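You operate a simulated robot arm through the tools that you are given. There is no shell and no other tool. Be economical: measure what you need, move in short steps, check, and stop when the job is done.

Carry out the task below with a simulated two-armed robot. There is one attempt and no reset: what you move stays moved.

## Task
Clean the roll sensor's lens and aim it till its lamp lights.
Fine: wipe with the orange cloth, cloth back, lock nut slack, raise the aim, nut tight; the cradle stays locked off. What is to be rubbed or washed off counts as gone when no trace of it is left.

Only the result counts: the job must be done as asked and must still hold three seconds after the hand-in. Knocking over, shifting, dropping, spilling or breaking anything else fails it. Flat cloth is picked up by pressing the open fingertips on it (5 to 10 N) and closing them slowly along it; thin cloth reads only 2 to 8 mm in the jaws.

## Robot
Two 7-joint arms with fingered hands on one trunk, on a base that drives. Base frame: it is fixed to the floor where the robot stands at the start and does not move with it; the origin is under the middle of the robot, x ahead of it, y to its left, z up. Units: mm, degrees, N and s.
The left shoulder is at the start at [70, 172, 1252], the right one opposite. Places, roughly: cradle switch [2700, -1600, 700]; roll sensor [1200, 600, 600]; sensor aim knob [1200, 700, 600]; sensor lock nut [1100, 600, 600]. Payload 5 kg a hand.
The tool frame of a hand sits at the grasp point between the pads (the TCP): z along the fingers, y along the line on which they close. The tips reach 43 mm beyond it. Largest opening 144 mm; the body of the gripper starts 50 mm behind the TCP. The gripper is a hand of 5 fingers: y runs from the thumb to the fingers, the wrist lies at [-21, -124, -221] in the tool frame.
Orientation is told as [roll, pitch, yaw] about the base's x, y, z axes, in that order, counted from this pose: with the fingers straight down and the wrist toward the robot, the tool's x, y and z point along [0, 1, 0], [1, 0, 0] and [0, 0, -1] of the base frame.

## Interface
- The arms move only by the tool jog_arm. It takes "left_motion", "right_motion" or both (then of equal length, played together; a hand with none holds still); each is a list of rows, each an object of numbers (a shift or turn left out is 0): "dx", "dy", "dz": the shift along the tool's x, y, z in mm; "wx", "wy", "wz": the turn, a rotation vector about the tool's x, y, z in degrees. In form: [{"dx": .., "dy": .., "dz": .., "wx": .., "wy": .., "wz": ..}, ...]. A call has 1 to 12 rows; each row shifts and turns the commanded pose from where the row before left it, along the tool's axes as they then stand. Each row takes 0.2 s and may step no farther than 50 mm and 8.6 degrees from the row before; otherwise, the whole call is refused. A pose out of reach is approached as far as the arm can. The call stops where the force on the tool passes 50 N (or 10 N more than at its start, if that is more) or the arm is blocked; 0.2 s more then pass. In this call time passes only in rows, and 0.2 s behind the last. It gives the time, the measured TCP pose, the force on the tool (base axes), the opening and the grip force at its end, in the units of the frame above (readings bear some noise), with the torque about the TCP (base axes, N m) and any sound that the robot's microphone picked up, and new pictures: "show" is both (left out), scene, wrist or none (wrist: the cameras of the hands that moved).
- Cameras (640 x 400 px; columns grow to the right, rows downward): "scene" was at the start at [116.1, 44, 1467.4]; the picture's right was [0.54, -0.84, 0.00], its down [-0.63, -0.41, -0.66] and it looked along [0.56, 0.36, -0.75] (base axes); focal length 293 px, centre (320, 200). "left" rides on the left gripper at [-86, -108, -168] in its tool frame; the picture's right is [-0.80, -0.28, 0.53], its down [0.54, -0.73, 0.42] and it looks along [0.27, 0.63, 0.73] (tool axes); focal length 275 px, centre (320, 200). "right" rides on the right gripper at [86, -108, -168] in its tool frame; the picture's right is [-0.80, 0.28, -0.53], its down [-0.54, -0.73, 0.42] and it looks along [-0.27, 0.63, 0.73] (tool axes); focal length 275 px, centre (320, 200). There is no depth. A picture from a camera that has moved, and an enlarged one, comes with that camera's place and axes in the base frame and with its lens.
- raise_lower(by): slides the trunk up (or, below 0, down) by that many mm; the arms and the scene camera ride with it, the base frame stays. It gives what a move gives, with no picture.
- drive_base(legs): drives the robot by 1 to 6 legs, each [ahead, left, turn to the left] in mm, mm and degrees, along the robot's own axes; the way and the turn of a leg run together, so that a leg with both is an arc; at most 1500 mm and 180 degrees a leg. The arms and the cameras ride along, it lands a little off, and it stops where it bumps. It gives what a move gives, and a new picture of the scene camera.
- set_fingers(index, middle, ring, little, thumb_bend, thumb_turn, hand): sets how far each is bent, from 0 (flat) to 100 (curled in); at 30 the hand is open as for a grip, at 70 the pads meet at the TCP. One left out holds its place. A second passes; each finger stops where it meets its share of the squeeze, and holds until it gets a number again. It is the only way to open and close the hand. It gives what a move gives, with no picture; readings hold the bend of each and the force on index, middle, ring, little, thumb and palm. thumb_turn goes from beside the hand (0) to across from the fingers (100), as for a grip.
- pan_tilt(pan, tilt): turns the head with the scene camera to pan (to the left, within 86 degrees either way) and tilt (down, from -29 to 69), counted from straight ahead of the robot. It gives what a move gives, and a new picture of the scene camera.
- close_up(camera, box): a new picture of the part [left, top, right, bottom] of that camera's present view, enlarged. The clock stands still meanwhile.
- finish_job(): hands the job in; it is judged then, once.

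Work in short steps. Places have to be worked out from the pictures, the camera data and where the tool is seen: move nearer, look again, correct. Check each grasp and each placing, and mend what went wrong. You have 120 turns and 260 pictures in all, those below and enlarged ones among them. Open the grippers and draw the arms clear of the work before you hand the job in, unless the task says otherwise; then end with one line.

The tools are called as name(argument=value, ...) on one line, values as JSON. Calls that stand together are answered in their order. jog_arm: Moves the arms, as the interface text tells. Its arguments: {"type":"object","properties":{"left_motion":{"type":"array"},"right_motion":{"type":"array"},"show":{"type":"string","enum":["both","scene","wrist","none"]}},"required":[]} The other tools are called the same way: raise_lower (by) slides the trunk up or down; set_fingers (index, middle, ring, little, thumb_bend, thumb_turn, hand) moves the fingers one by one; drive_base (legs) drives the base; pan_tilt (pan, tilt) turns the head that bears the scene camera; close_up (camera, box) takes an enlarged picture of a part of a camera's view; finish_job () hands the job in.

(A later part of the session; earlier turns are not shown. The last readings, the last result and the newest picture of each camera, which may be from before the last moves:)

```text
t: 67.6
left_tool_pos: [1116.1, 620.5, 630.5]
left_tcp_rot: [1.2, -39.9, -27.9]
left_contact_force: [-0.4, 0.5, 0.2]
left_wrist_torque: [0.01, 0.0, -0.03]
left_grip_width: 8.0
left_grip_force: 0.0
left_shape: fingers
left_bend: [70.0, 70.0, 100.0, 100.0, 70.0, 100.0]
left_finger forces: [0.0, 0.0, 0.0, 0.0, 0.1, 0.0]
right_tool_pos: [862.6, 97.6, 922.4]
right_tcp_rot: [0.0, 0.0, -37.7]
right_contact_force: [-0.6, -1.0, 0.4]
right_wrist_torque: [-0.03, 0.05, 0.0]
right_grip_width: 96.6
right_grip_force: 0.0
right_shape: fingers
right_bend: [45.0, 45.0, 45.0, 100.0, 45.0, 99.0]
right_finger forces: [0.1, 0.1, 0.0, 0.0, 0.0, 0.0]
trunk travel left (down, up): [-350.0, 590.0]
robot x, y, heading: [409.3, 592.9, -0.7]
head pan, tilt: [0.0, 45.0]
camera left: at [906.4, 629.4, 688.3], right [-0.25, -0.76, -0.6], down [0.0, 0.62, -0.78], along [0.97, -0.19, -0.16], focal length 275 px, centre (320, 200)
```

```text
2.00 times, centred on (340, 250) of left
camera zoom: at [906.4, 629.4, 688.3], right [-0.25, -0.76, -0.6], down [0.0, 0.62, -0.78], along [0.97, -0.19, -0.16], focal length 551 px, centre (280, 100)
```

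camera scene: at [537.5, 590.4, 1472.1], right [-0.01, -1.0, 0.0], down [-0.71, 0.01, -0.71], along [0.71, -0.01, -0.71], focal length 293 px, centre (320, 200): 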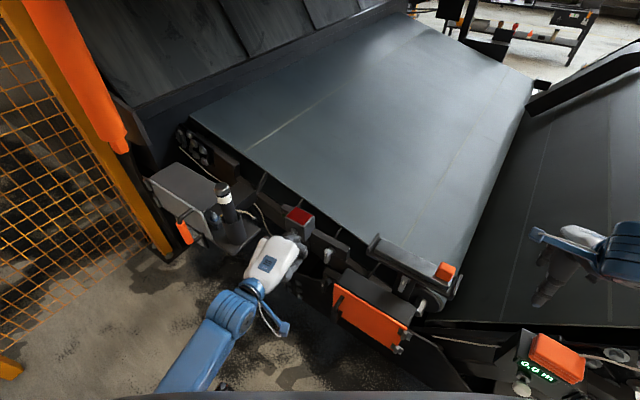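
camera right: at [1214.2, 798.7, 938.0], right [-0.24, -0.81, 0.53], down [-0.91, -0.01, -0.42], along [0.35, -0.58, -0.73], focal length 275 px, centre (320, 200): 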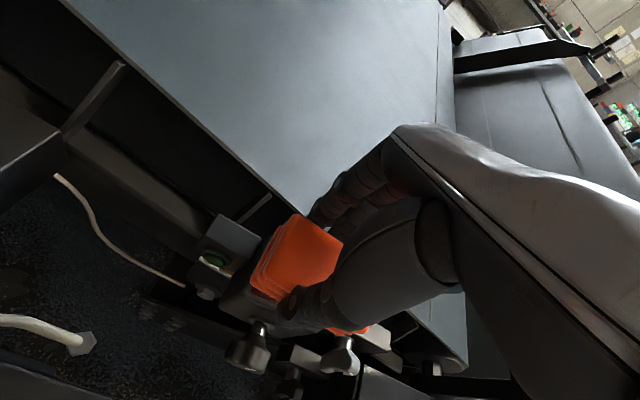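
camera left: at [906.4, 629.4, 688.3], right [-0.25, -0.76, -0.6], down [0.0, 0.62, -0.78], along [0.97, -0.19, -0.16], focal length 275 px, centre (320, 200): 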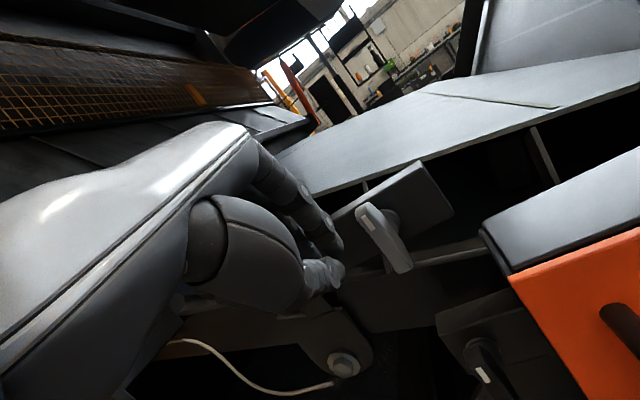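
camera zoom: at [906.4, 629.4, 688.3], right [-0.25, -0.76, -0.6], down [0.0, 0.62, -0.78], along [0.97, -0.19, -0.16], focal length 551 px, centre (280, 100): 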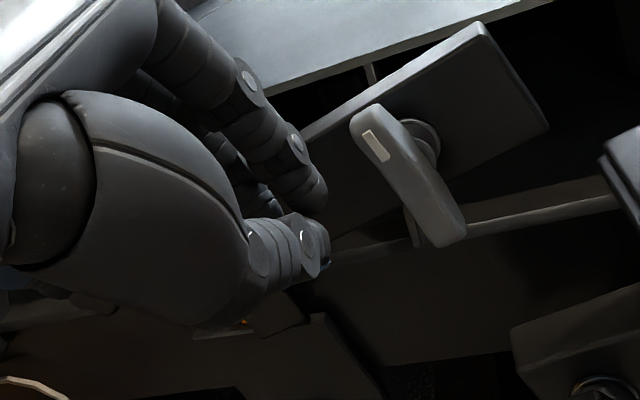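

The pinched tips match the expected point 43 mm beyond the TCP. I go in 28 mm more and then push to the right in small steps.

jog_arm(left_motion=[{"dz": 14}, {"dz": 14}, {"dx": -8}, {"dx": -6}], show="none")

close_up(camera="left", box=[240, 150, 440, 350])

close_up(camera="scene", box=[280, 200, 360, 280])

```text
t: 68.6
left_tool_pos: [1125.8, 598.7, 608.8]
left_tcp_rot: [1.2, -39.9, -27.8]
left_contact_force: [0.6, 0.6, 0.1]
left_wrist_torque: [0.02, 0.02, 0.0]
left_grip_width: 8.0
left_grip_force: 0.2
left_shape: fingers
left_bend: [70.0, 70.0, 100.0, 100.0, 70.0, 100.0]
left_finger forces: [0.5, 0.0, 0.0, 0.0, 0.0, 0.0]
right_tool_pos: [862.0, 98.9, 923.6]
right_tcp_rot: [0.0, 0.1, -37.7]
right_contact_force: [0.1, 0.2, -0.8]
right_wrist_torque: [0.02, 0.01, -0.02]
right_grip_width: 96.4
right_grip_force: 0.1
right_shape: fingers
right_bend: [45.0, 45.0, 45.0, 100.0, 45.0, 99.0]
right_finger forces: [0.0, 0.0, 0.0, 0.0, 0.0, 0.1]
trunk travel left (down, up): [-350.0, 590.0]
robot x, y, heading: [407.0, 592.9, -0.7]
head pan, tilt: [0.0, 45.0]
```

```text
2.00 times, centred on (340, 250) of left
camera zoom: at [915.3, 607.5, 667.3], right [-0.25, -0.76, -0.6], down [0.0, 0.62, -0.78], along [0.97, -0.19, -0.15], focal length 551 px, centre (280, 100)
```

zoom: 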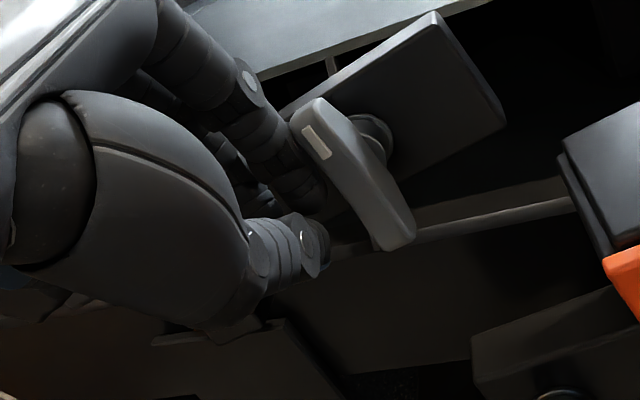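

```text
5.00 times, centred on (320, 240) of scene
camera zoom: at [537.5, 591.5, 1472.0], right [-0.01, -1.0, 0.0], down [-0.71, 0.01, -0.71], along [0.71, -0.01, -0.71], focal length 1463 px, centre (320, 0)
```

zoom: 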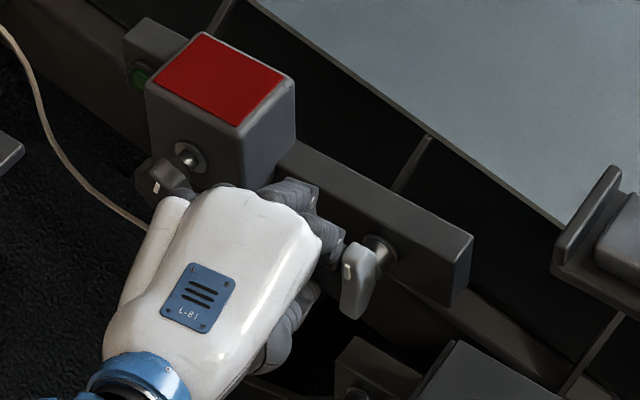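

The index sits at pivot height, so I lower the poker about 20 mm to push on the lower end of the lever.

jog_arm(left_motion=[{"dx": 5}, {"dy": -16, "dz": 15}, {"dx": -6}, {"dx": -6}], show="none")

close_up(camera="left", box=[240, 150, 440, 350])

```text
t: 69.6
left_tool_pos: [1121.5, 596.1, 588.0]
left_tcp_rot: [1.3, -40.0, -27.8]
left_contact_force: [5.0, 10.1, 2.3]
left_wrist_torque: [-0.11, -0.02, 0.28]
left_grip_width: 8.1
left_grip_force: 6.0
left_shape: fingers
left_bend: [70.0, 70.0, 100.0, 100.0, 70.0, 100.0]
left_finger forces: [11.4, 0.0, 0.0, 0.0, 0.0, 0.0]
right_tool_pos: [862.1, 100.0, 924.2]
right_tcp_rot: [0.1, 0.0, -37.6]
right_contact_force: [-0.5, -0.6, -0.3]
right_wrist_torque: [-0.04, 0.02, 0.0]
right_grip_width: 96.3
right_grip_force: 0.1
right_shape: fingers
right_bend: [45.0, 45.0, 45.0, 100.0, 45.0, 99.0]
right_finger forces: [0.0, 0.0, 0.1, 0.1, 0.1, 0.1]
trunk travel left (down, up): [-350.0, 590.0]
robot x, y, heading: [405.2, 592.8, -0.8]
head pan, tilt: [0.0, 45.0]
```

```text
2.00 times, centred on (340, 250) of left
camera zoom: at [911.0, 604.9, 645.4], right [-0.24, -0.76, -0.61], down [0.0, 0.62, -0.78], along [0.97, -0.19, -0.15], focal length 551 px, centre (280, 100)
```

zoom: 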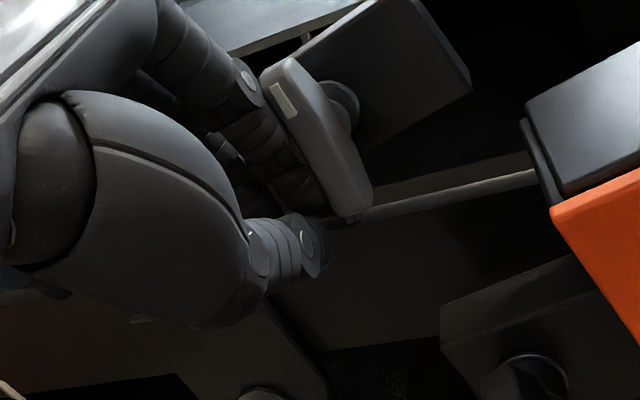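

The index finger now bears on the lower half of the lever (11 N). I keep pushing right.

jog_arm(left_motion=[{"dx": -4}, {"dx": -4}, {"dx": -4}], show="none")

close_up(camera="left", box=[240, 150, 440, 350])

```text
t: 70.4
left_tool_pos: [1118.1, 590.9, 586.9]
left_tcp_rot: [1.2, -40.0, -27.3]
left_contact_force: [15.7, 45.5, 5.3]
left_wrist_torque: [-0.05, -0.11, 1.11]
left_grip_width: 8.4
left_grip_force: 23.7
left_shape: fingers
left_bend: [69.0, 70.0, 100.0, 100.0, 70.0, 100.0]
left_finger forces: [47.1, 0.1, 0.1, 0.0, 0.0, 0.0]
right_tool_pos: [861.5, 101.6, 925.4]
right_tcp_rot: [-0.1, 0.0, -37.4]
right_contact_force: [-0.6, -0.3, -0.6]
right_wrist_torque: [0.0, 0.0, 0.01]
right_grip_width: 96.1
right_grip_force: 0.0
right_shape: fingers
right_bend: [45.0, 45.0, 45.0, 100.0, 45.0, 99.0]
right_finger forces: [0.0, 0.0, 0.0, 0.0, 0.0, 0.0]
trunk travel left (down, up): [-350.0, 590.0]
robot x, y, heading: [408.2, 595.6, -0.5]
head pan, tilt: [0.0, 45.0]
```

```text
2.00 times, centred on (340, 250) of left
camera zoom: at [906.6, 598.3, 644.5], right [-0.24, -0.76, -0.6], down [-0.01, 0.62, -0.78], along [0.97, -0.18, -0.15], focal length 551 px, centre (280, 100)
```

zoom: 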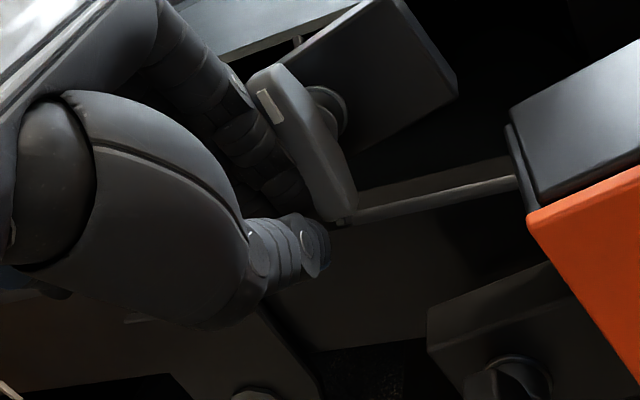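

It does not give at 47 N with the contact around mid-lever. I back off, lower to the very tip for more torque, and push again.

jog_arm(left_motion=[{"dx": 12}, {"dy": -9, "dz": 11}, {"dx": -8}, {"dx": -3}], show="none")

jog_arm(left_motion=[{"dx": -2}, {"dx": -2}, {"dx": -2}], show="none")

close_up(camera="left", box=[240, 150, 440, 350])

```text
t: 71.4
left_tool_pos: [1120.2, 591.7, 578.0]
left_tcp_rot: [1.4, -40.5, -27.2]
left_contact_force: [1.0, 15.5, 13.7]
left_wrist_torque: [-0.65, -0.23, 0.2]
left_grip_width: 11.0
left_grip_force: 9.1
left_shape: fingers
left_bend: [68.0, 70.0, 100.0, 100.0, 70.0, 100.0]
left_finger forces: [17.9, 0.0, 0.1, 0.1, 0.1, 0.1]
right_tool_pos: [863.3, 100.1, 922.6]
right_tcp_rot: [0.0, 0.2, -37.5]
right_contact_force: [0.8, -0.3, -1.4]
right_wrist_torque: [0.06, 0.05, -0.01]
right_grip_width: 96.3
right_grip_force: 0.1
right_shape: fingers
right_bend: [45.0, 45.0, 45.0, 100.0, 45.0, 99.0]
right_finger forces: [0.1, 0.0, 0.1, 0.1, 0.1, 0.0]
trunk travel left (down, up): [-350.0, 590.0]
robot x, y, heading: [405.8, 592.4, -0.4]
head pan, tilt: [0.0, 45.0]
stopped in row 4 (left hand): the force on the tool passed its limit at 59 N (the readings are from after the stop); the commanded pose is now the measured one
```

```text
t: 72.2
left_tool_pos: [1117.6, 589.7, 575.9]
left_tcp_rot: [1.2, -40.3, -27.1]
left_contact_force: [13.4, 38.2, 13.2]
left_wrist_torque: [-0.81, -0.16, 1.01]
left_grip_width: 13.5
left_grip_force: 23.5
left_shape: fingers
left_bend: [66.0, 70.0, 100.0, 100.0, 70.0, 100.0]
left_finger forces: [47.3, 0.0, 0.0, 0.0, 0.0, 0.1]
right_tool_pos: [862.3, 102.7, 925.5]
right_tcp_rot: [0.0, 0.0, -37.5]
right_contact_force: [-0.1, -1.1, -0.2]
right_wrist_torque: [0.04, 0.0, -0.03]
right_grip_width: 96.4
right_grip_force: 0.0
right_shape: fingers
right_bend: [45.0, 45.0, 45.0, 100.0, 45.0, 99.0]
right_finger forces: [0.0, 0.0, 0.1, 0.0, 0.1, 0.0]
trunk travel left (down, up): [-350.0, 590.0]
robot x, y, heading: [405.7, 591.3, -0.7]
head pan, tilt: [0.0, 45.0]
```

```text
2.00 times, centred on (340, 250) of left
camera zoom: at [906.7, 596.5, 632.6], right [-0.23, -0.76, -0.6], down [0.0, 0.62, -0.78], along [0.97, -0.18, -0.15], focal length 551 px, centre (280, 100)
```

zoom: 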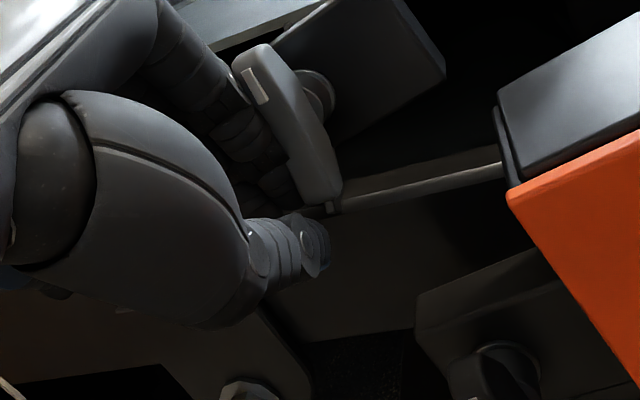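

No movement to the right at the force limit. I go around to the other side of the lever to test the opposite sense.

jog_arm(left_motion=[{"dx": 10}, {"dz": -40}, {"dz": -40}, {"dx": -40}, {"dx": -40}], show="none")

close_up(camera="left", box=[240, 150, 440, 350])

close_up(camera="scene", box=[280, 200, 360, 280])

```text
t: 73.4
left_tool_pos: [1037.4, 543.8, 637.3]
left_tcp_rot: [1.3, -40.2, -27.5]
left_contact_force: [-0.5, -0.4, 0.2]
left_wrist_torque: [-0.04, 0.03, 0.01]
left_grip_width: 7.3
left_grip_force: 0.0
left_shape: fingers
left_bend: [70.0, 70.0, 100.0, 100.0, 70.0, 100.0]
left_finger forces: [0.0, 0.1, 0.0, 0.1, 0.0, 0.0]
right_tool_pos: [861.2, 99.0, 923.3]
right_tcp_rot: [0.0, 0.2, -37.6]
right_contact_force: [-1.4, -0.7, -0.3]
right_wrist_torque: [-0.01, -0.04, -0.01]
right_grip_width: 96.4
right_grip_force: 0.1
right_shape: fingers
right_bend: [45.0, 45.0, 45.0, 100.0, 45.0, 99.0]
right_finger forces: [0.0, 0.0, 0.0, 0.0, 0.0, 0.1]
trunk travel left (down, up): [-350.0, 590.0]
robot x, y, heading: [405.2, 593.8, -0.6]
head pan, tilt: [0.0, 45.0]
```

```text
2.00 times, centred on (340, 250) of left
camera zoom: at [826.9, 551.1, 694.4], right [-0.24, -0.76, -0.61], down [0.0, 0.62, -0.78], along [0.97, -0.18, -0.15], focal length 551 px, centre (280, 100)
```

zoom: 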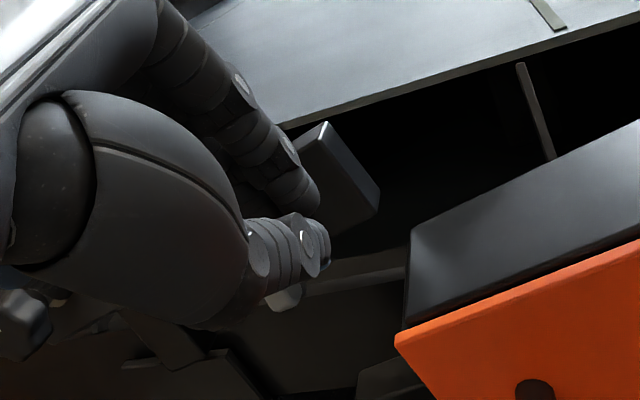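

```text
5.00 times, centred on (320, 240) of scene
camera zoom: at [535.9, 591.3, 1472.2], right [-0.01, -1.0, 0.0], down [-0.71, 0.01, -0.71], along [0.71, -0.01, -0.71], focal length 1463 px, centre (320, 0)
```

zoom: 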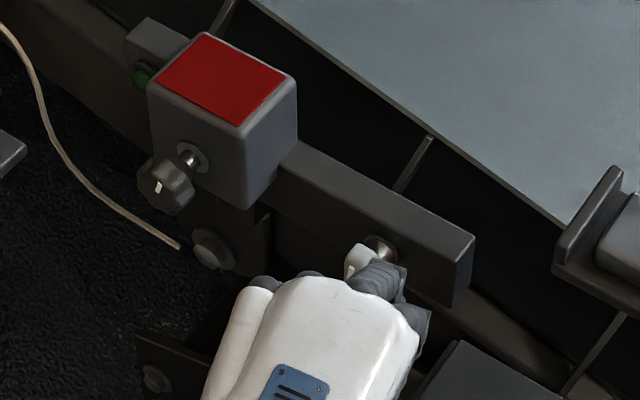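

I advance on the right side of the lever, staying above the orange box's top.

jog_arm(left_motion=[{"dx": 8, "dz": 20}, {"dx": 5, "dz": 25}, {"dx": 5}, {"dx": 5}], show="none")

close_up(camera="left", box=[240, 150, 440, 350])

close_up(camera="scene", box=[280, 200, 360, 280])

```text
t: 74.4
left_tool_pos: [1073.2, 550.2, 601.1]
left_tcp_rot: [1.1, -40.2, -27.6]
left_contact_force: [0.8, 0.5, 0.4]
left_wrist_torque: [0.0, -0.02, 0.01]
left_grip_width: 7.2
left_grip_force: 0.1
left_shape: fingers
left_bend: [70.0, 70.0, 100.0, 100.0, 70.0, 100.0]
left_finger forces: [0.1, 0.0, 0.0, 0.0, 0.0, 0.0]
right_tool_pos: [863.1, 98.7, 921.5]
right_tcp_rot: [0.1, 0.1, -37.7]
right_contact_force: [0.2, 0.6, -0.4]
right_wrist_torque: [-0.02, 0.02, 0.01]
right_grip_width: 96.7
right_grip_force: 0.1
right_shape: fingers
right_bend: [45.0, 45.0, 45.0, 100.0, 45.0, 99.0]
right_finger forces: [0.0, 0.0, 0.0, 0.0, 0.1, 0.0]
trunk travel left (down, up): [-350.0, 590.0]
robot x, y, heading: [404.4, 595.2, -0.7]
head pan, tilt: [0.0, 45.0]
```

```text
2.00 times, centred on (340, 250) of left
camera zoom: at [863.4, 558.6, 658.3], right [-0.24, -0.76, -0.6], down [0.0, 0.62, -0.78], along [0.97, -0.19, -0.15], focal length 551 px, centre (280, 100)
```

zoom: 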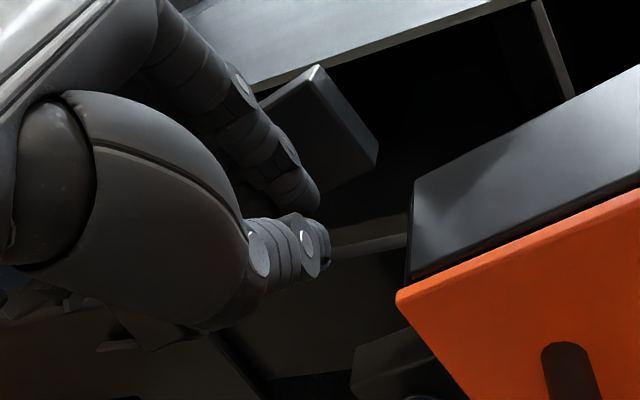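

```text
5.00 times, centred on (320, 240) of scene
camera zoom: at [537.5, 592.1, 1472.0], right [-0.01, -1.0, 0.0], down [-0.71, 0.01, -0.71], along [0.71, -0.01, -0.71], focal length 1463 px, centre (320, 0)
```

zoom: 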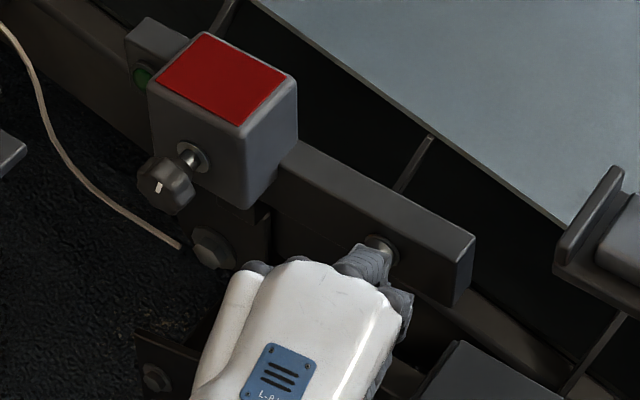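

The tip is still about 12 mm in front of the lever plane. I move horizontally inward 20 mm, then push left step by step.

jog_arm(left_motion=[{"dy": 8, "dz": 6.5}, {"dy": 8, "dz": 6.5}, {"dx": 5}, {"dx": 5}, {"dx": 4}], show="none")

jog_arm(left_motion=[{"dx": 4}, {"dx": 3}, {"dx": 3}], show="none")

close_up(camera="scene", box=[280, 200, 360, 280])

```text
t: 75.6
left_tool_pos: [1095.6, 546.9, 602.4]
left_tcp_rot: [1.1, -40.2, -27.8]
left_contact_force: [-23.1, -33.4, -0.9]
left_wrist_torque: [0.09, -0.08, -1.22]
left_grip_width: 6.2
left_grip_force: 22.3
left_shape: fingers
left_bend: [70.0, 70.0, 100.0, 100.0, 70.0, 100.0]
left_finger forces: [0.0, 43.7, 0.0, 0.0, 0.0, 0.0]
right_tool_pos: [860.2, 97.0, 923.8]
right_tcp_rot: [0.0, 0.0, -37.6]
right_contact_force: [-0.2, -0.4, 0.1]
right_wrist_torque: [-0.01, -0.02, -0.05]
right_grip_width: 96.7
right_grip_force: 0.1
right_shape: fingers
right_bend: [45.0, 45.0, 45.0, 100.0, 45.0, 99.0]
right_finger forces: [0.0, 0.0, 0.0, 0.0, 0.0, 0.0]
trunk travel left (down, up): [-350.0, 590.0]
robot x, y, heading: [404.3, 591.1, -0.8]
head pan, tilt: [0.0, 45.0]
```

```text
t: 76.1
left_tool_pos: [1093.4, 544.6, 602.9]
left_tcp_rot: [0.6, -40.2, -27.8]
left_contact_force: [-13.9, -16.7, 1.8]
left_wrist_torque: [0.11, -0.21, -0.62]
left_grip_width: 6.9
left_grip_force: 10.8
left_shape: fingers
left_bend: [70.0, 70.0, 100.0, 100.0, 70.0, 100.0]
left_finger forces: [0.0, 22.1, 0.1, 0.1, 0.0, 0.0]
right_tool_pos: [859.7, 96.3, 923.8]
right_tcp_rot: [0.0, 0.0, -37.8]
right_contact_force: [0.6, 0.4, -0.3]
right_wrist_torque: [-0.04, 0.03, -0.02]
right_grip_width: 96.5
right_grip_force: 0.1
right_shape: fingers
right_bend: [45.0, 45.0, 45.0, 100.0, 45.0, 99.0]
right_finger forces: [0.1, 0.0, 0.1, 0.1, 0.0, 0.0]
trunk travel left (down, up): [-350.0, 590.0]
robot x, y, heading: [406.0, 591.8, -0.8]
head pan, tilt: [0.0, 45.0]
stopped in row 2 (left hand): the force on the tool passed its limit at 53 N (the readings are from after the stop); the commanded pose is now the measured one
```

```text
5.00 times, centred on (320, 240) of scene
camera zoom: at [536.0, 590.9, 1472.2], right [-0.01, -1.0, 0.0], down [-0.71, 0.01, -0.71], along [0.71, -0.01, -0.71], focal length 1463 px, centre (320, 0)
```

zoom: 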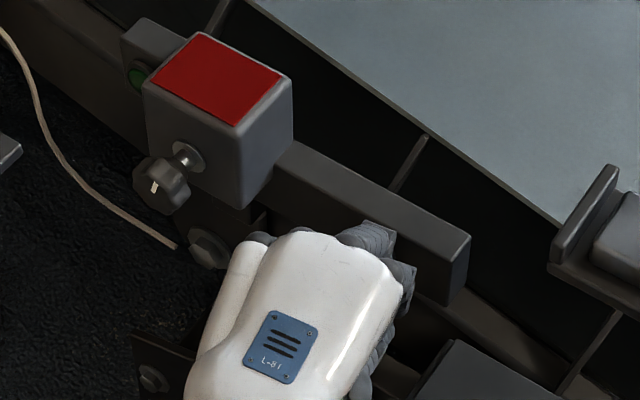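

Working out the contact points from force and torque, the finger was bearing right by the pivot (z≈590-605), because the index distal stands vertical while the lever leans outward. I go back to the left side and stand 15-20 mm farther out and lower, so that only the lever's bottom end is touched.

jog_arm(left_motion=[{"dx": -5}, {"dz": -30}, {"dz": -30}, {"dx": 37, "dy": -8, "dz": 1.5}, {"dx": 38, "dy": -9, "dz": 1.5}, {"dz": 30}, {"dz": 30}], show="none")

close_up(camera="left", box=[240, 150, 440, 350])

close_up(camera="scene", box=[280, 200, 360, 280])

```text
t: 77.7
left_tool_pos: [1120.4, 618.5, 588.2]
left_tcp_rot: [0.9, -40.1, -27.8]
left_contact_force: [-1.2, 0.3, 0.3]
left_wrist_torque: [-0.05, 0.01, -0.04]
left_grip_width: 7.2
left_grip_force: 0.2
left_shape: fingers
left_bend: [70.0, 70.0, 100.0, 100.0, 70.0, 100.0]
left_finger forces: [0.0, 0.1, 0.0, 0.0, 0.1, 0.1]
right_tool_pos: [862.6, 99.0, 922.4]
right_tcp_rot: [-0.1, 0.2, -37.7]
right_contact_force: [1.5, 0.2, -0.3]
right_wrist_torque: [-0.01, 0.04, 0.0]
right_grip_width: 96.4
right_grip_force: 0.1
right_shape: fingers
right_bend: [45.0, 45.0, 45.0, 100.0, 45.0, 99.0]
right_finger forces: [0.1, 0.0, 0.0, 0.1, 0.1, 0.0]
trunk travel left (down, up): [-350.0, 590.0]
robot x, y, heading: [405.9, 593.6, -0.7]
head pan, tilt: [0.0, 45.0]
```

```text
2.00 times, centred on (340, 250) of left
camera zoom: at [910.3, 628.0, 645.9], right [-0.25, -0.76, -0.6], down [0.0, 0.62, -0.78], along [0.97, -0.19, -0.15], focal length 551 px, centre (280, 100)
```

zoom: 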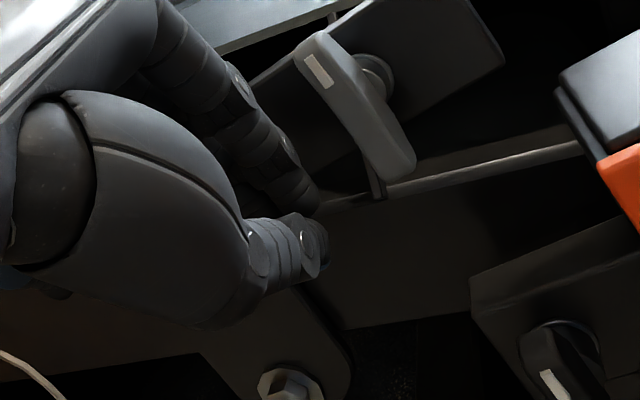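

```text
5.00 times, centred on (320, 240) of scene
camera zoom: at [537.9, 591.9, 1472.0], right [-0.01, -1.0, 0.0], down [-0.71, 0.01, -0.71], along [0.71, -0.01, -0.71], focal length 1463 px, centre (320, 0)
```

zoom: 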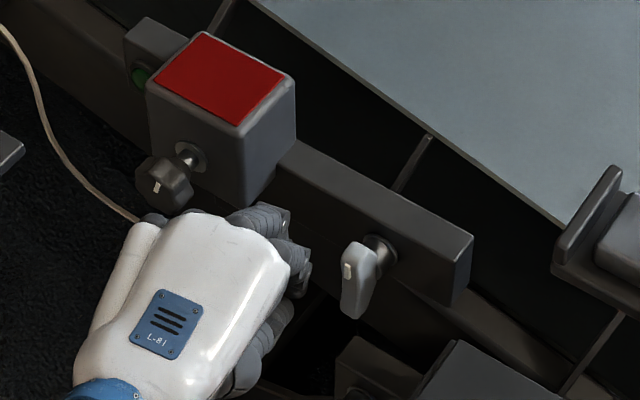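

Positioned. Push right in steps.

jog_arm(left_motion=[{"dx": -8}, {"dx": -7}, {"dx": -5}, {"dx": -4}, {"dx": -4}], show="none")

close_up(camera="left", box=[240, 150, 440, 350])

```text
t: 78.9
left_tool_pos: [1105.8, 595.0, 588.9]
left_tcp_rot: [1.0, -40.1, -27.7]
left_contact_force: [0.1, 4.3, -1.1]
left_wrist_torque: [0.06, -0.01, 0.14]
left_grip_width: 5.3
left_grip_force: 2.6
left_shape: fingers
left_bend: [70.0, 70.0, 100.0, 100.0, 70.0, 100.0]
left_finger forces: [5.2, 0.1, 0.1, 0.0, 0.0, 0.0]
right_tool_pos: [861.7, 98.1, 923.3]
right_tcp_rot: [0.0, 0.0, -37.8]
right_contact_force: [0.3, 0.2, -0.9]
right_wrist_torque: [0.01, 0.01, 0.0]
right_grip_width: 96.5
right_grip_force: 0.0
right_shape: fingers
right_bend: [45.0, 45.0, 45.0, 100.0, 45.0, 99.0]
right_finger forces: [0.0, 0.0, 0.0, 0.0, 0.1, 0.0]
trunk travel left (down, up): [-350.0, 590.0]
robot x, y, heading: [405.5, 588.7, -0.6]
head pan, tilt: [0.0, 45.0]
```

```text
2.00 times, centred on (340, 250) of left
camera zoom: at [895.6, 604.2, 645.8], right [-0.25, -0.76, -0.6], down [0.0, 0.62, -0.78], along [0.97, -0.19, -0.15], focal length 551 px, centre (280, 100)
```

zoom: 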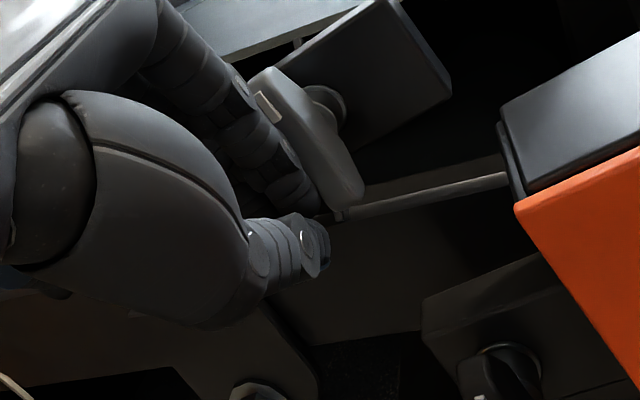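

Contact is now lower (z≈574). I keep pushing.

jog_arm(left_motion=[{"dx": -4}, {"dx": -4}, {"dx": -3}], show="none")

close_up(camera="left", box=[240, 150, 440, 350])

```text
t: 79.7
left_tool_pos: [1103.6, 592.6, 588.0]
left_tcp_rot: [1.1, -40.0, -27.4]
left_contact_force: [13.2, 43.0, -1.4]
left_wrist_torque: [0.7, -0.17, 1.58]
left_grip_width: 5.8
left_grip_force: 25.0
left_shape: fingers
left_bend: [70.0, 70.0, 100.0, 100.0, 70.0, 100.0]
left_finger forces: [50.0, 0.0, 0.0, 0.0, 0.0, 0.1]
right_tool_pos: [863.6, 101.6, 924.5]
right_tcp_rot: [-0.2, 0.0, -37.5]
right_contact_force: [-0.1, 0.4, 0.1]
right_wrist_torque: [-0.05, -0.02, 0.02]
right_grip_width: 96.6
right_grip_force: 0.1
right_shape: fingers
right_bend: [45.0, 45.0, 45.0, 100.0, 45.0, 99.0]
right_finger forces: [0.0, 0.1, 0.0, 0.0, 0.0, 0.0]
trunk travel left (down, up): [-350.0, 590.0]
robot x, y, heading: [403.7, 593.6, -0.8]
head pan, tilt: [0.0, 45.0]
```

```text
2.00 times, centred on (340, 250) of left
camera zoom: at [893.2, 599.8, 645.2], right [-0.24, -0.76, -0.6], down [0.0, 0.62, -0.78], along [0.97, -0.19, -0.15], focal length 551 px, centre (280, 100)
```

zoom: 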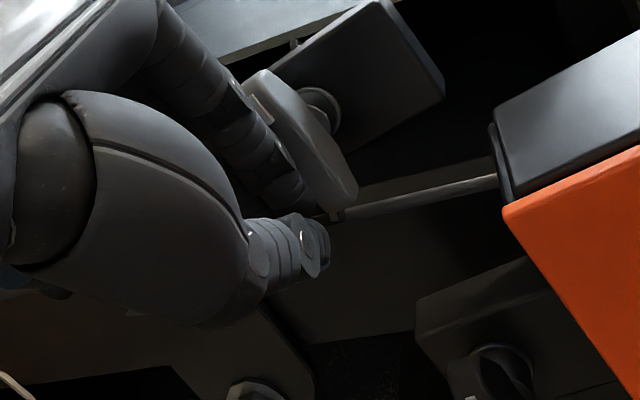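

It still holds at 1.4 Nm. I test the other sense at the same low contact from the right side.

jog_arm(left_motion=[{"dx": 6}, {"dz": -30}, {"dz": -30}, {"dx": -32, "dy": -1, "dz": -2}, {"dx": -32, "dy": -1, "dz": -2}, {"dz": 30}, {"dz": 30}, {"dx": 5}, {"dx": 5}], show="none")

close_up(camera="scene", box=[280, 200, 360, 280])

```text
t: 81.7
left_tool_pos: [1074.8, 542.2, 589.7]
left_tcp_rot: [0.9, -40.1, -27.8]
left_contact_force: [0.0, -0.3, -0.1]
left_wrist_torque: [-0.01, 0.01, 0.0]
left_grip_width: 7.1
left_grip_force: 0.0
left_shape: fingers
left_bend: [70.0, 70.0, 100.0, 100.0, 70.0, 100.0]
left_finger forces: [0.0, 0.0, 0.0, 0.0, 0.0, 0.1]
right_tool_pos: [861.5, 98.5, 923.9]
right_tcp_rot: [0.0, 0.2, -37.7]
right_contact_force: [0.3, 0.9, 0.8]
right_wrist_torque: [0.0, 0.03, -0.01]
right_grip_width: 96.5
right_grip_force: 0.1
right_shape: fingers
right_bend: [45.0, 45.0, 45.0, 100.0, 45.0, 99.0]
right_finger forces: [0.1, 0.0, 0.0, 0.0, 0.1, 0.1]
trunk travel left (down, up): [-350.0, 590.0]
robot x, y, heading: [406.2, 593.2, -0.7]
head pan, tilt: [0.0, 45.0]
```

```text
5.00 times, centred on (320, 240) of scene
camera zoom: at [537.3, 591.4, 1472.0], right [-0.01, -1.0, 0.0], down [-0.71, 0.01, -0.71], along [0.71, -0.01, -0.71], focal length 1463 px, centre (320, 0)
```

zoom: 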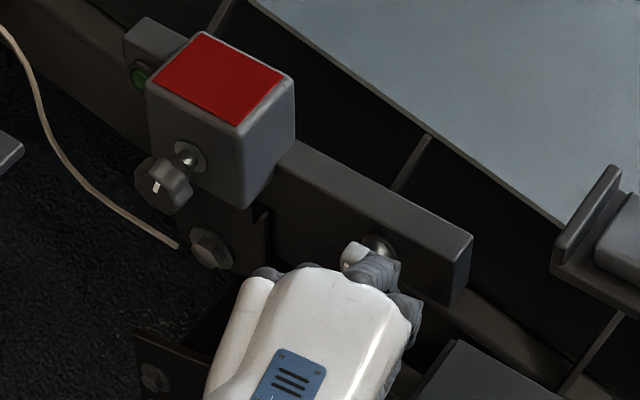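

jog_arm(left_motion=[{"dx": 5}, {"dx": 4}, {"dx": 4}, {"dx": 3}], show="none")

jog_arm(left_motion=[{"dx": 4}, {"dx": 3}, {"dx": 3}], show="none")

close_up(camera="scene", box=[280, 200, 360, 280])

```text
t: 82.7
left_tool_pos: [1081.0, 553.7, 590.4]
left_tcp_rot: [0.8, -40.1, -27.9]
left_contact_force: [-8.9, -14.6, 0.2]
left_wrist_torque: [0.1, -0.03, -0.59]
left_grip_width: 7.2
left_grip_force: 8.4
left_shape: fingers
left_bend: [70.0, 70.0, 100.0, 100.0, 70.0, 100.0]
left_finger forces: [0.1, 16.4, 0.0, 0.0, 0.1, 0.1]
right_tool_pos: [859.4, 95.9, 924.2]
right_tcp_rot: [0.1, 0.1, -37.8]
right_contact_force: [0.4, -0.2, 0.2]
right_wrist_torque: [-0.02, 0.0, 0.02]
right_grip_width: 96.5
right_grip_force: 0.0
right_shape: fingers
right_bend: [45.0, 45.0, 45.0, 100.0, 45.0, 99.0]
right_finger forces: [0.0, 0.0, 0.1, 0.0, 0.1, 0.0]
trunk travel left (down, up): [-350.0, 590.0]
robot x, y, heading: [400.8, 592.2, -0.4]
head pan, tilt: [0.0, 45.0]
```

```text
t: 83.5
left_tool_pos: [1083.6, 559.4, 590.5]
left_tcp_rot: [0.9, -40.2, -28.2]
left_contact_force: [-26.6, -36.1, -0.1]
left_wrist_torque: [0.22, -0.13, -1.48]
left_grip_width: 5.5
left_grip_force: 25.6
left_shape: fingers
left_bend: [70.0, 70.0, 100.0, 100.0, 70.0, 100.0]
left_finger forces: [0.0, 52.0, 0.1, 0.1, 0.0, 0.0]
right_tool_pos: [860.1, 96.0, 924.5]
right_tcp_rot: [0.1, 0.1, -37.8]
right_contact_force: [0.3, 0.0, -0.6]
right_wrist_torque: [-0.01, -0.01, 0.0]
right_grip_width: 96.5
right_grip_force: 0.1
right_shape: fingers
right_bend: [45.0, 45.0, 45.0, 100.0, 45.0, 99.0]
right_finger forces: [0.0, 0.0, 0.0, 0.0, 0.1, 0.0]
trunk travel left (down, up): [-350.0, 590.0]
robot x, y, heading: [402.5, 591.5, -0.5]
head pan, tilt: [0.0, 45.0]
```

```text
5.00 times, centred on (320, 240) of scene
camera zoom: at [534.8, 588.7, 1472.2], right [-0.01, -1.0, 0.0], down [-0.71, 0.01, -0.71], along [0.71, -0.01, -0.71], focal length 1463 px, centre (320, 0)
```

zoom: 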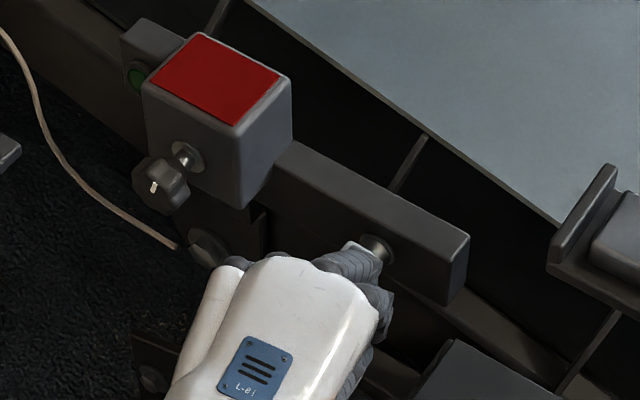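

The middle finger again bears too near the pivot. A proper grip is better: I back off and roll the hand here, with the arm extended (the earlier roll failed because the wrist was folded too close to the shoulder).

jog_arm(left_motion=[{"dx": -5}, {"dx": 3, "dy": 3, "dz": -33}, {"dx": 3, "dy": 3, "dz": -33}, {"dx": 3, "dy": 3, "dz": -33}, {"dx": 3, "dy": 3, "dz": -33}, {"wz": -8}, {"wz": -8}, {"wz": -8}, {"wz": -8}, {"wz": -8}], show="none")

jog_arm(left_motion=[{"wz": -8}, {"wz": -8}, {"wz": -8}, {"wz": -8}, {"wz": -8}, {"wz": -8}], show="scene")

```text
t: 85.6
left_tool_pos: [1046.9, 691.3, 682.2]
left_tcp_rot: [-11.7, -36.7, 4.8]
left_contact_force: [1.4, -2.1, 3.5]
left_wrist_torque: [0.26, 0.23, 0.09]
left_grip_width: 6.8
left_grip_force: 0.0
left_shape: fingers
left_bend: [70.0, 70.0, 100.0, 100.0, 70.0, 100.0]
left_finger forces: [0.1, 0.0, 0.1, 0.1, 0.0, 0.1]
right_tool_pos: [869.0, 93.2, 919.1]
right_tcp_rot: [-0.4, 0.6, -38.0]
right_contact_force: [-2.5, -4.2, -0.4]
right_wrist_torque: [0.38, -0.19, 0.06]
right_grip_width: 96.7
right_grip_force: 0.0
right_shape: fingers
right_bend: [45.0, 45.0, 45.0, 100.0, 45.0, 99.0]
right_finger forces: [0.0, 0.1, 0.0, 0.1, 0.0, 0.1]
trunk travel left (down, up): [-350.0, 590.0]
robot x, y, heading: [408.6, 592.9, -0.8]
head pan, tilt: [0.0, 45.0]
stopped in row 10 (left hand): the arm was blocked; the commanded pose is now the measured one
```

```text
t: 86.2
left_tool_pos: [1066.3, 775.0, 686.0]
left_tcp_rot: [-8.3, -38.2, 10.1]
left_contact_force: [-0.6, -0.9, 1.8]
left_wrist_torque: [0.11, 0.05, 0.08]
left_grip_width: 6.9
left_grip_force: 0.0
left_shape: fingers
left_bend: [70.0, 70.0, 100.0, 100.0, 70.0, 100.0]
left_finger forces: [0.0, 0.0, 0.0, 0.1, 0.0, 0.1]
right_tool_pos: [866.4, 99.4, 921.8]
right_tcp_rot: [-0.4, 0.4, -37.9]
right_contact_force: [-1.8, -3.4, -0.5]
right_wrist_torque: [0.23, -0.16, 0.05]
right_grip_width: 96.2
right_grip_force: 0.0
right_shape: fingers
right_bend: [45.0, 45.0, 45.0, 100.0, 45.0, 99.0]
right_finger forces: [0.0, 0.0, 0.1, 0.0, 0.1, 0.0]
trunk travel left (down, up): [-350.0, 590.0]
robot x, y, heading: [406.7, 594.6, -0.8]
head pan, tilt: [0.0, 45.0]
stopped in row 2 (left hand): the arm was blocked; the commanded pose is now the measured one
camera scene: at [548.8, 594.2, 1471.9], right [-0.01, -1.0, 0.0], down [-0.71, 0.01, -0.7], along [0.7, -0.01, -0.71], focal length 293 px, centre (320, 200)
```

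scene: 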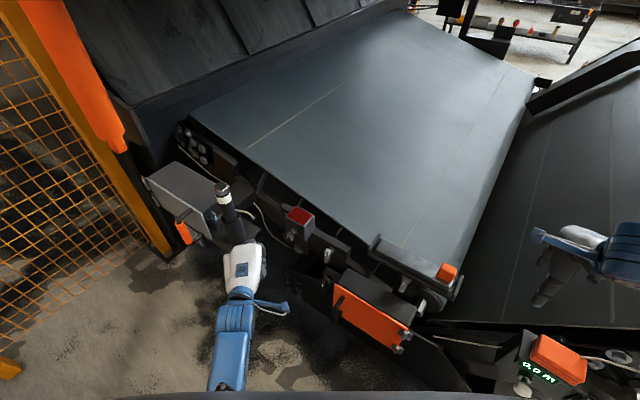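

The roll hit a joint limit and the hand drifted toward the cylinder stand; I stop and look before moving.

close_up(camera="scene", box=[190, 160, 330, 300])

close_up(camera="left", box=[0, 0, 640, 400])

```text
2.86 times, centred on (260, 230) of scene
camera zoom: at [548.8, 594.2, 1471.9], right [-0.01, -1.0, 0.0], down [-0.71, 0.01, -0.7], along [0.7, -0.01, -0.71], focal length 836 px, centre (491, 114)
```

zoom: 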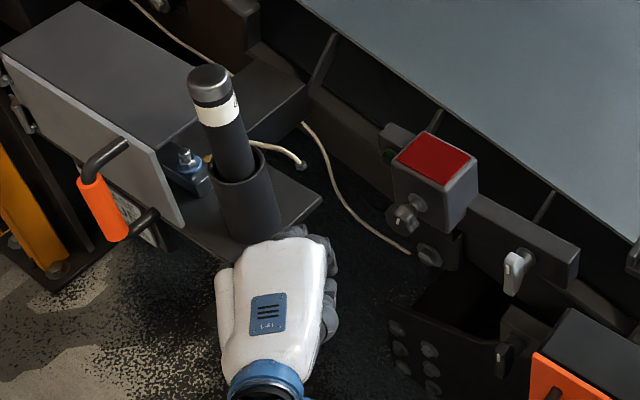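

```text
1.00 times, centred on (320, 200) of left (not enlarged: the box is as wide or as high as the picture)
camera zoom: at [883.2, 679.6, 758.2], right [0.18, -0.85, -0.5], down [-0.34, 0.42, -0.84], along [0.92, 0.33, -0.21], focal length 275 px, centre (320, 200)
```

zoom: 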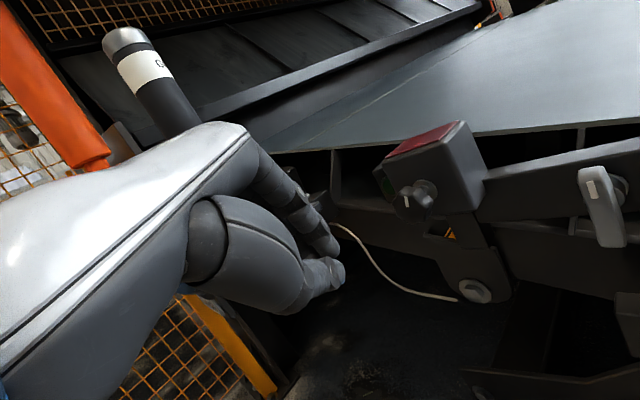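

Nothing was knocked; the hand is just beside the holder. I retreat toward the robot and to the right.

jog_arm(left_motion=[{"dx": -10, "dy": -6, "dz": -10}, {"dx": -20, "dy": -11, "dz": -20}, {"dx": -24, "dy": -12, "dz": -22}, {"dx": -25, "dy": -12, "dz": -24}, {"dx": -25, "dy": -12, "dz": -24}], show="scene")

```text
t: 87.2
left_tool_pos: [1077.4, 757.1, 792.0]
left_tcp_rot: [1.7, -48.1, 1.0]
left_contact_force: [-0.5, 0.0, 0.7]
left_wrist_torque: [-0.02, 0.06, 0.03]
left_grip_width: 6.8
left_grip_force: 0.2
left_shape: fingers
left_bend: [70.0, 70.0, 100.0, 100.0, 70.0, 100.0]
left_finger forces: [0.0, 0.1, 0.0, 0.1, 0.1, 0.0]
right_tool_pos: [865.4, 98.3, 919.9]
right_tcp_rot: [-0.2, 0.3, -37.8]
right_contact_force: [0.4, 0.2, 0.1]
right_wrist_torque: [-0.06, -0.02, -0.01]
right_grip_width: 96.3
right_grip_force: 0.1
right_shape: fingers
right_bend: [45.0, 45.0, 45.0, 100.0, 45.0, 99.0]
right_finger forces: [0.0, 0.0, 0.0, 0.1, 0.1, 0.0]
trunk travel left (down, up): [-350.0, 590.0]
robot x, y, heading: [404.5, 596.2, -0.7]
head pan, tilt: [0.0, 45.0]
stopped in row 4 (left hand): the arm was blocked; the commanded pose is now the measured one
camera scene: at [544.1, 591.6, 1470.3], right [-0.01, -1.0, 0.0], down [-0.71, 0.01, -0.7], along [0.7, -0.01, -0.71], focal length 293 px, centre (320, 200)
```

scene: 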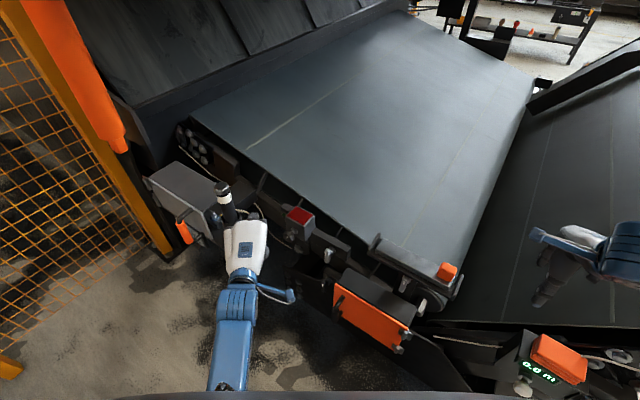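

The forearm seems to be jamming against the trunk. I lift the hand straight up and restore the orientation that worked.

jog_arm(left_motion=[{"dy": 28, "dz": -25}, {"dy": 28, "dz": -25}, {"dy": 28, "dz": -25}, {"dy": 28, "dz": -25}, {"dx": 30}, {"dx": 30}], show="scene")

```text
t: 88.6
left_tool_pos: [1067.8, 814.2, 946.2]
left_tcp_rot: [1.1, -48.5, 1.4]
left_contact_force: [-0.3, 0.1, -0.7]
left_wrist_torque: [-0.03, -0.02, -0.04]
left_grip_width: 6.9
left_grip_force: 0.1
left_shape: fingers
left_bend: [70.0, 70.0, 100.0, 100.0, 70.0, 100.0]
left_finger forces: [0.0, 0.0, 0.0, 0.0, 0.0, 0.0]
right_tool_pos: [860.6, 101.1, 923.7]
right_tcp_rot: [-0.1, -0.1, -37.7]
right_contact_force: [-0.4, -0.1, -0.5]
right_wrist_torque: [-0.04, -0.02, 0.0]
right_grip_width: 96.4
right_grip_force: 0.1
right_shape: fingers
right_bend: [45.0, 45.0, 45.0, 100.0, 45.0, 99.0]
right_finger forces: [0.0, 0.0, 0.1, 0.0, 0.0, 0.0]
trunk travel left (down, up): [-350.0, 590.0]
robot x, y, heading: [404.9, 594.0, -0.7]
head pan, tilt: [0.0, 45.0]
camera scene: at [536.6, 594.5, 1472.1], right [-0.01, -1.0, 0.0], down [-0.71, 0.01, -0.71], along [0.71, -0.01, -0.71], focal length 293 px, centre (320, 200)
```

scene: 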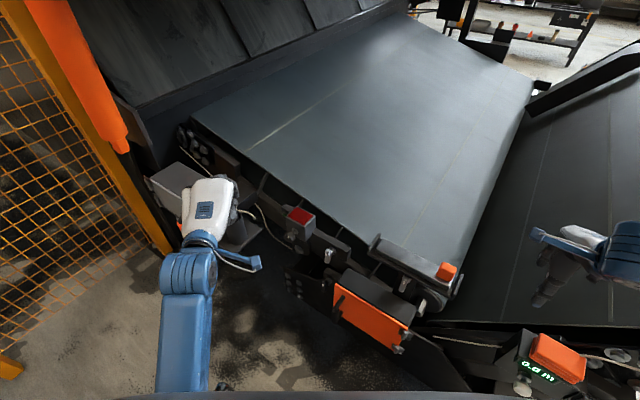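

The arm is free again. I drive back and to the right so that the left shoulder lines up behind the lever and the arm can stay extended.

drive_base(legs=[[-90, 0, 0], [0, -130, 0]])

```text
t: 90.6
left_tool_pos: [976.1, 681.1, 944.4]
left_tcp_rot: [1.5, -48.4, 1.0]
left_contact_force: [-0.3, 0.3, -0.9]
left_wrist_torque: [0.01, 0.01, -0.01]
left_grip_width: 7.1
left_grip_force: 0.0
left_shape: fingers
left_bend: [70.0, 70.0, 100.0, 100.0, 70.0, 100.0]
left_finger forces: [0.0, 0.0, 0.0, 0.1, 0.0, 0.0]
right_tool_pos: [769.0, -31.4, 923.9]
right_tcp_rot: [0.0, 0.0, -37.7]
right_contact_force: [1.0, -1.6, -0.1]
right_wrist_torque: [0.0, 0.0, -0.01]
right_grip_width: 96.4
right_grip_force: 0.2
right_shape: fingers
right_bend: [45.0, 45.0, 45.0, 100.0, 45.0, 99.0]
right_finger forces: [0.0, 0.0, 0.0, 0.0, 0.0, 0.1]
trunk travel left (down, up): [-350.0, 590.0]
robot x, y, heading: [314.3, 462.9, -0.8]
head pan, tilt: [0.0, 45.0]
camera scene: at [445.2, 462.0, 1472.0], right [-0.01, -1.0, 0.0], down [-0.71, 0.01, -0.71], along [0.71, -0.01, -0.71], focal length 293 px, centre (320, 200)
```

scene: 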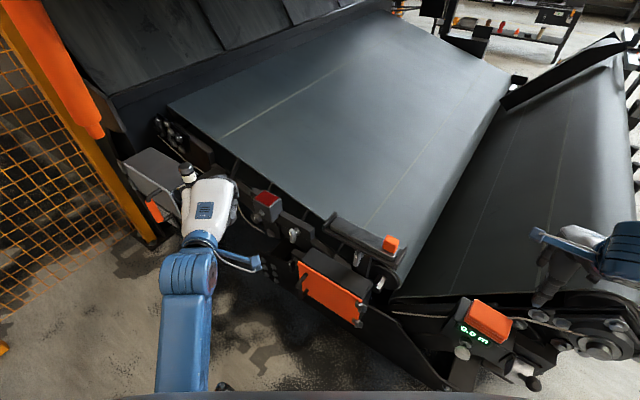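

I move the hand above the lever area with the arm extended, yaw to the machine face, then roll.

jog_arm(left_motion=[{"dx": -20.6, "dy": 3, "dz": 38}, {"dx": -20.6, "dy": 3, "dz": 38}, {"dx": -20.6, "dy": 3, "dz": 38}, {"dx": -20.6, "dy": 3, "dz": 38}, {"dx": -20.6, "dy": 3, "dz": 38}, {"wy": -5.4, "wz": 4.8}, {"wy": -5.4, "wz": 4.8}, {"wy": -5.4, "wz": 4.8}, {"wy": -5.4, "wz": 4.8}, {"wy": -5.4, "wz": 4.8}], show="none")

jog_arm(left_motion=[{"wz": -8}, {"wz": -8}, {"wz": -8}, {"wz": -8}], show="scene")

```text
t: 92.8
left_tool_pos: [1132.1, 588.5, 826.2]
left_tcp_rot: [0.9, -47.7, -34.7]
left_contact_force: [0.1, -0.7, -1.8]
left_wrist_torque: [-0.05, -0.08, 0.08]
left_grip_width: 6.9
left_grip_force: 0.1
left_shape: fingers
left_bend: [70.0, 70.0, 100.0, 100.0, 70.0, 100.0]
left_finger forces: [0.1, 0.0, 0.0, 0.0, 0.0, 0.1]
right_tool_pos: [769.6, -31.4, 923.4]
right_tcp_rot: [-0.2, 0.1, -37.8]
right_contact_force: [0.4, 0.7, -0.8]
right_wrist_torque: [-0.06, 0.04, 0.03]
right_grip_width: 96.5
right_grip_force: 0.1
right_shape: fingers
right_bend: [45.0, 45.0, 45.0, 100.0, 45.0, 99.0]
right_finger forces: [0.0, 0.0, 0.0, 0.0, 0.0, 0.0]
trunk travel left (down, up): [-350.0, 590.0]
robot x, y, heading: [314.6, 464.0, -0.6]
head pan, tilt: [0.0, 45.0]
```

```text
t: 93.8
left_tool_pos: [1131.1, 586.9, 828.0]
left_tcp_rot: [-29.5, -39.5, 8.5]
left_contact_force: [0.2, 0.8, 0.3]
left_wrist_torque: [-0.01, 0.04, -0.02]
left_grip_width: 6.6
left_grip_force: 0.1
left_shape: fingers
left_bend: [70.0, 70.0, 100.0, 100.0, 70.0, 100.0]
left_finger forces: [0.0, 0.1, 0.1, 0.1, 0.0, 0.0]
right_tool_pos: [768.7, -33.3, 922.8]
right_tcp_rot: [0.1, 0.1, -37.8]
right_contact_force: [0.0, 0.3, -0.1]
right_wrist_torque: [0.04, 0.01, 0.02]
right_grip_width: 96.1
right_grip_force: 0.1
right_shape: fingers
right_bend: [45.0, 45.0, 45.0, 100.0, 45.0, 99.0]
right_finger forces: [0.1, 0.1, 0.0, 0.0, 0.0, 0.0]
trunk travel left (down, up): [-350.0, 590.0]
robot x, y, heading: [308.6, 464.2, -0.7]
head pan, tilt: [0.0, 45.0]
camera scene: at [444.7, 460.8, 1472.1], right [-0.01, -1.0, 0.0], down [-0.71, 0.01, -0.71], along [0.71, -0.01, -0.71], focal length 293 px, centre (320, 200)
```

scene: 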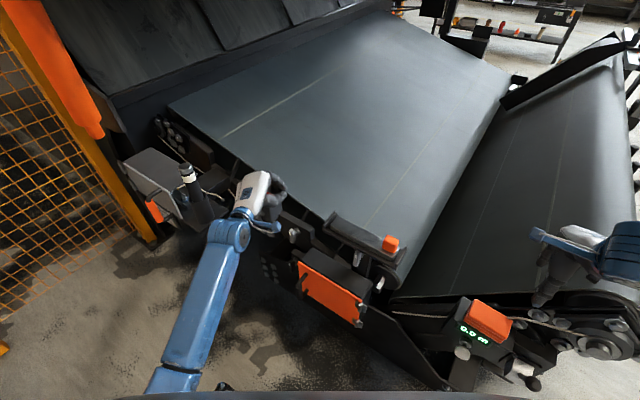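

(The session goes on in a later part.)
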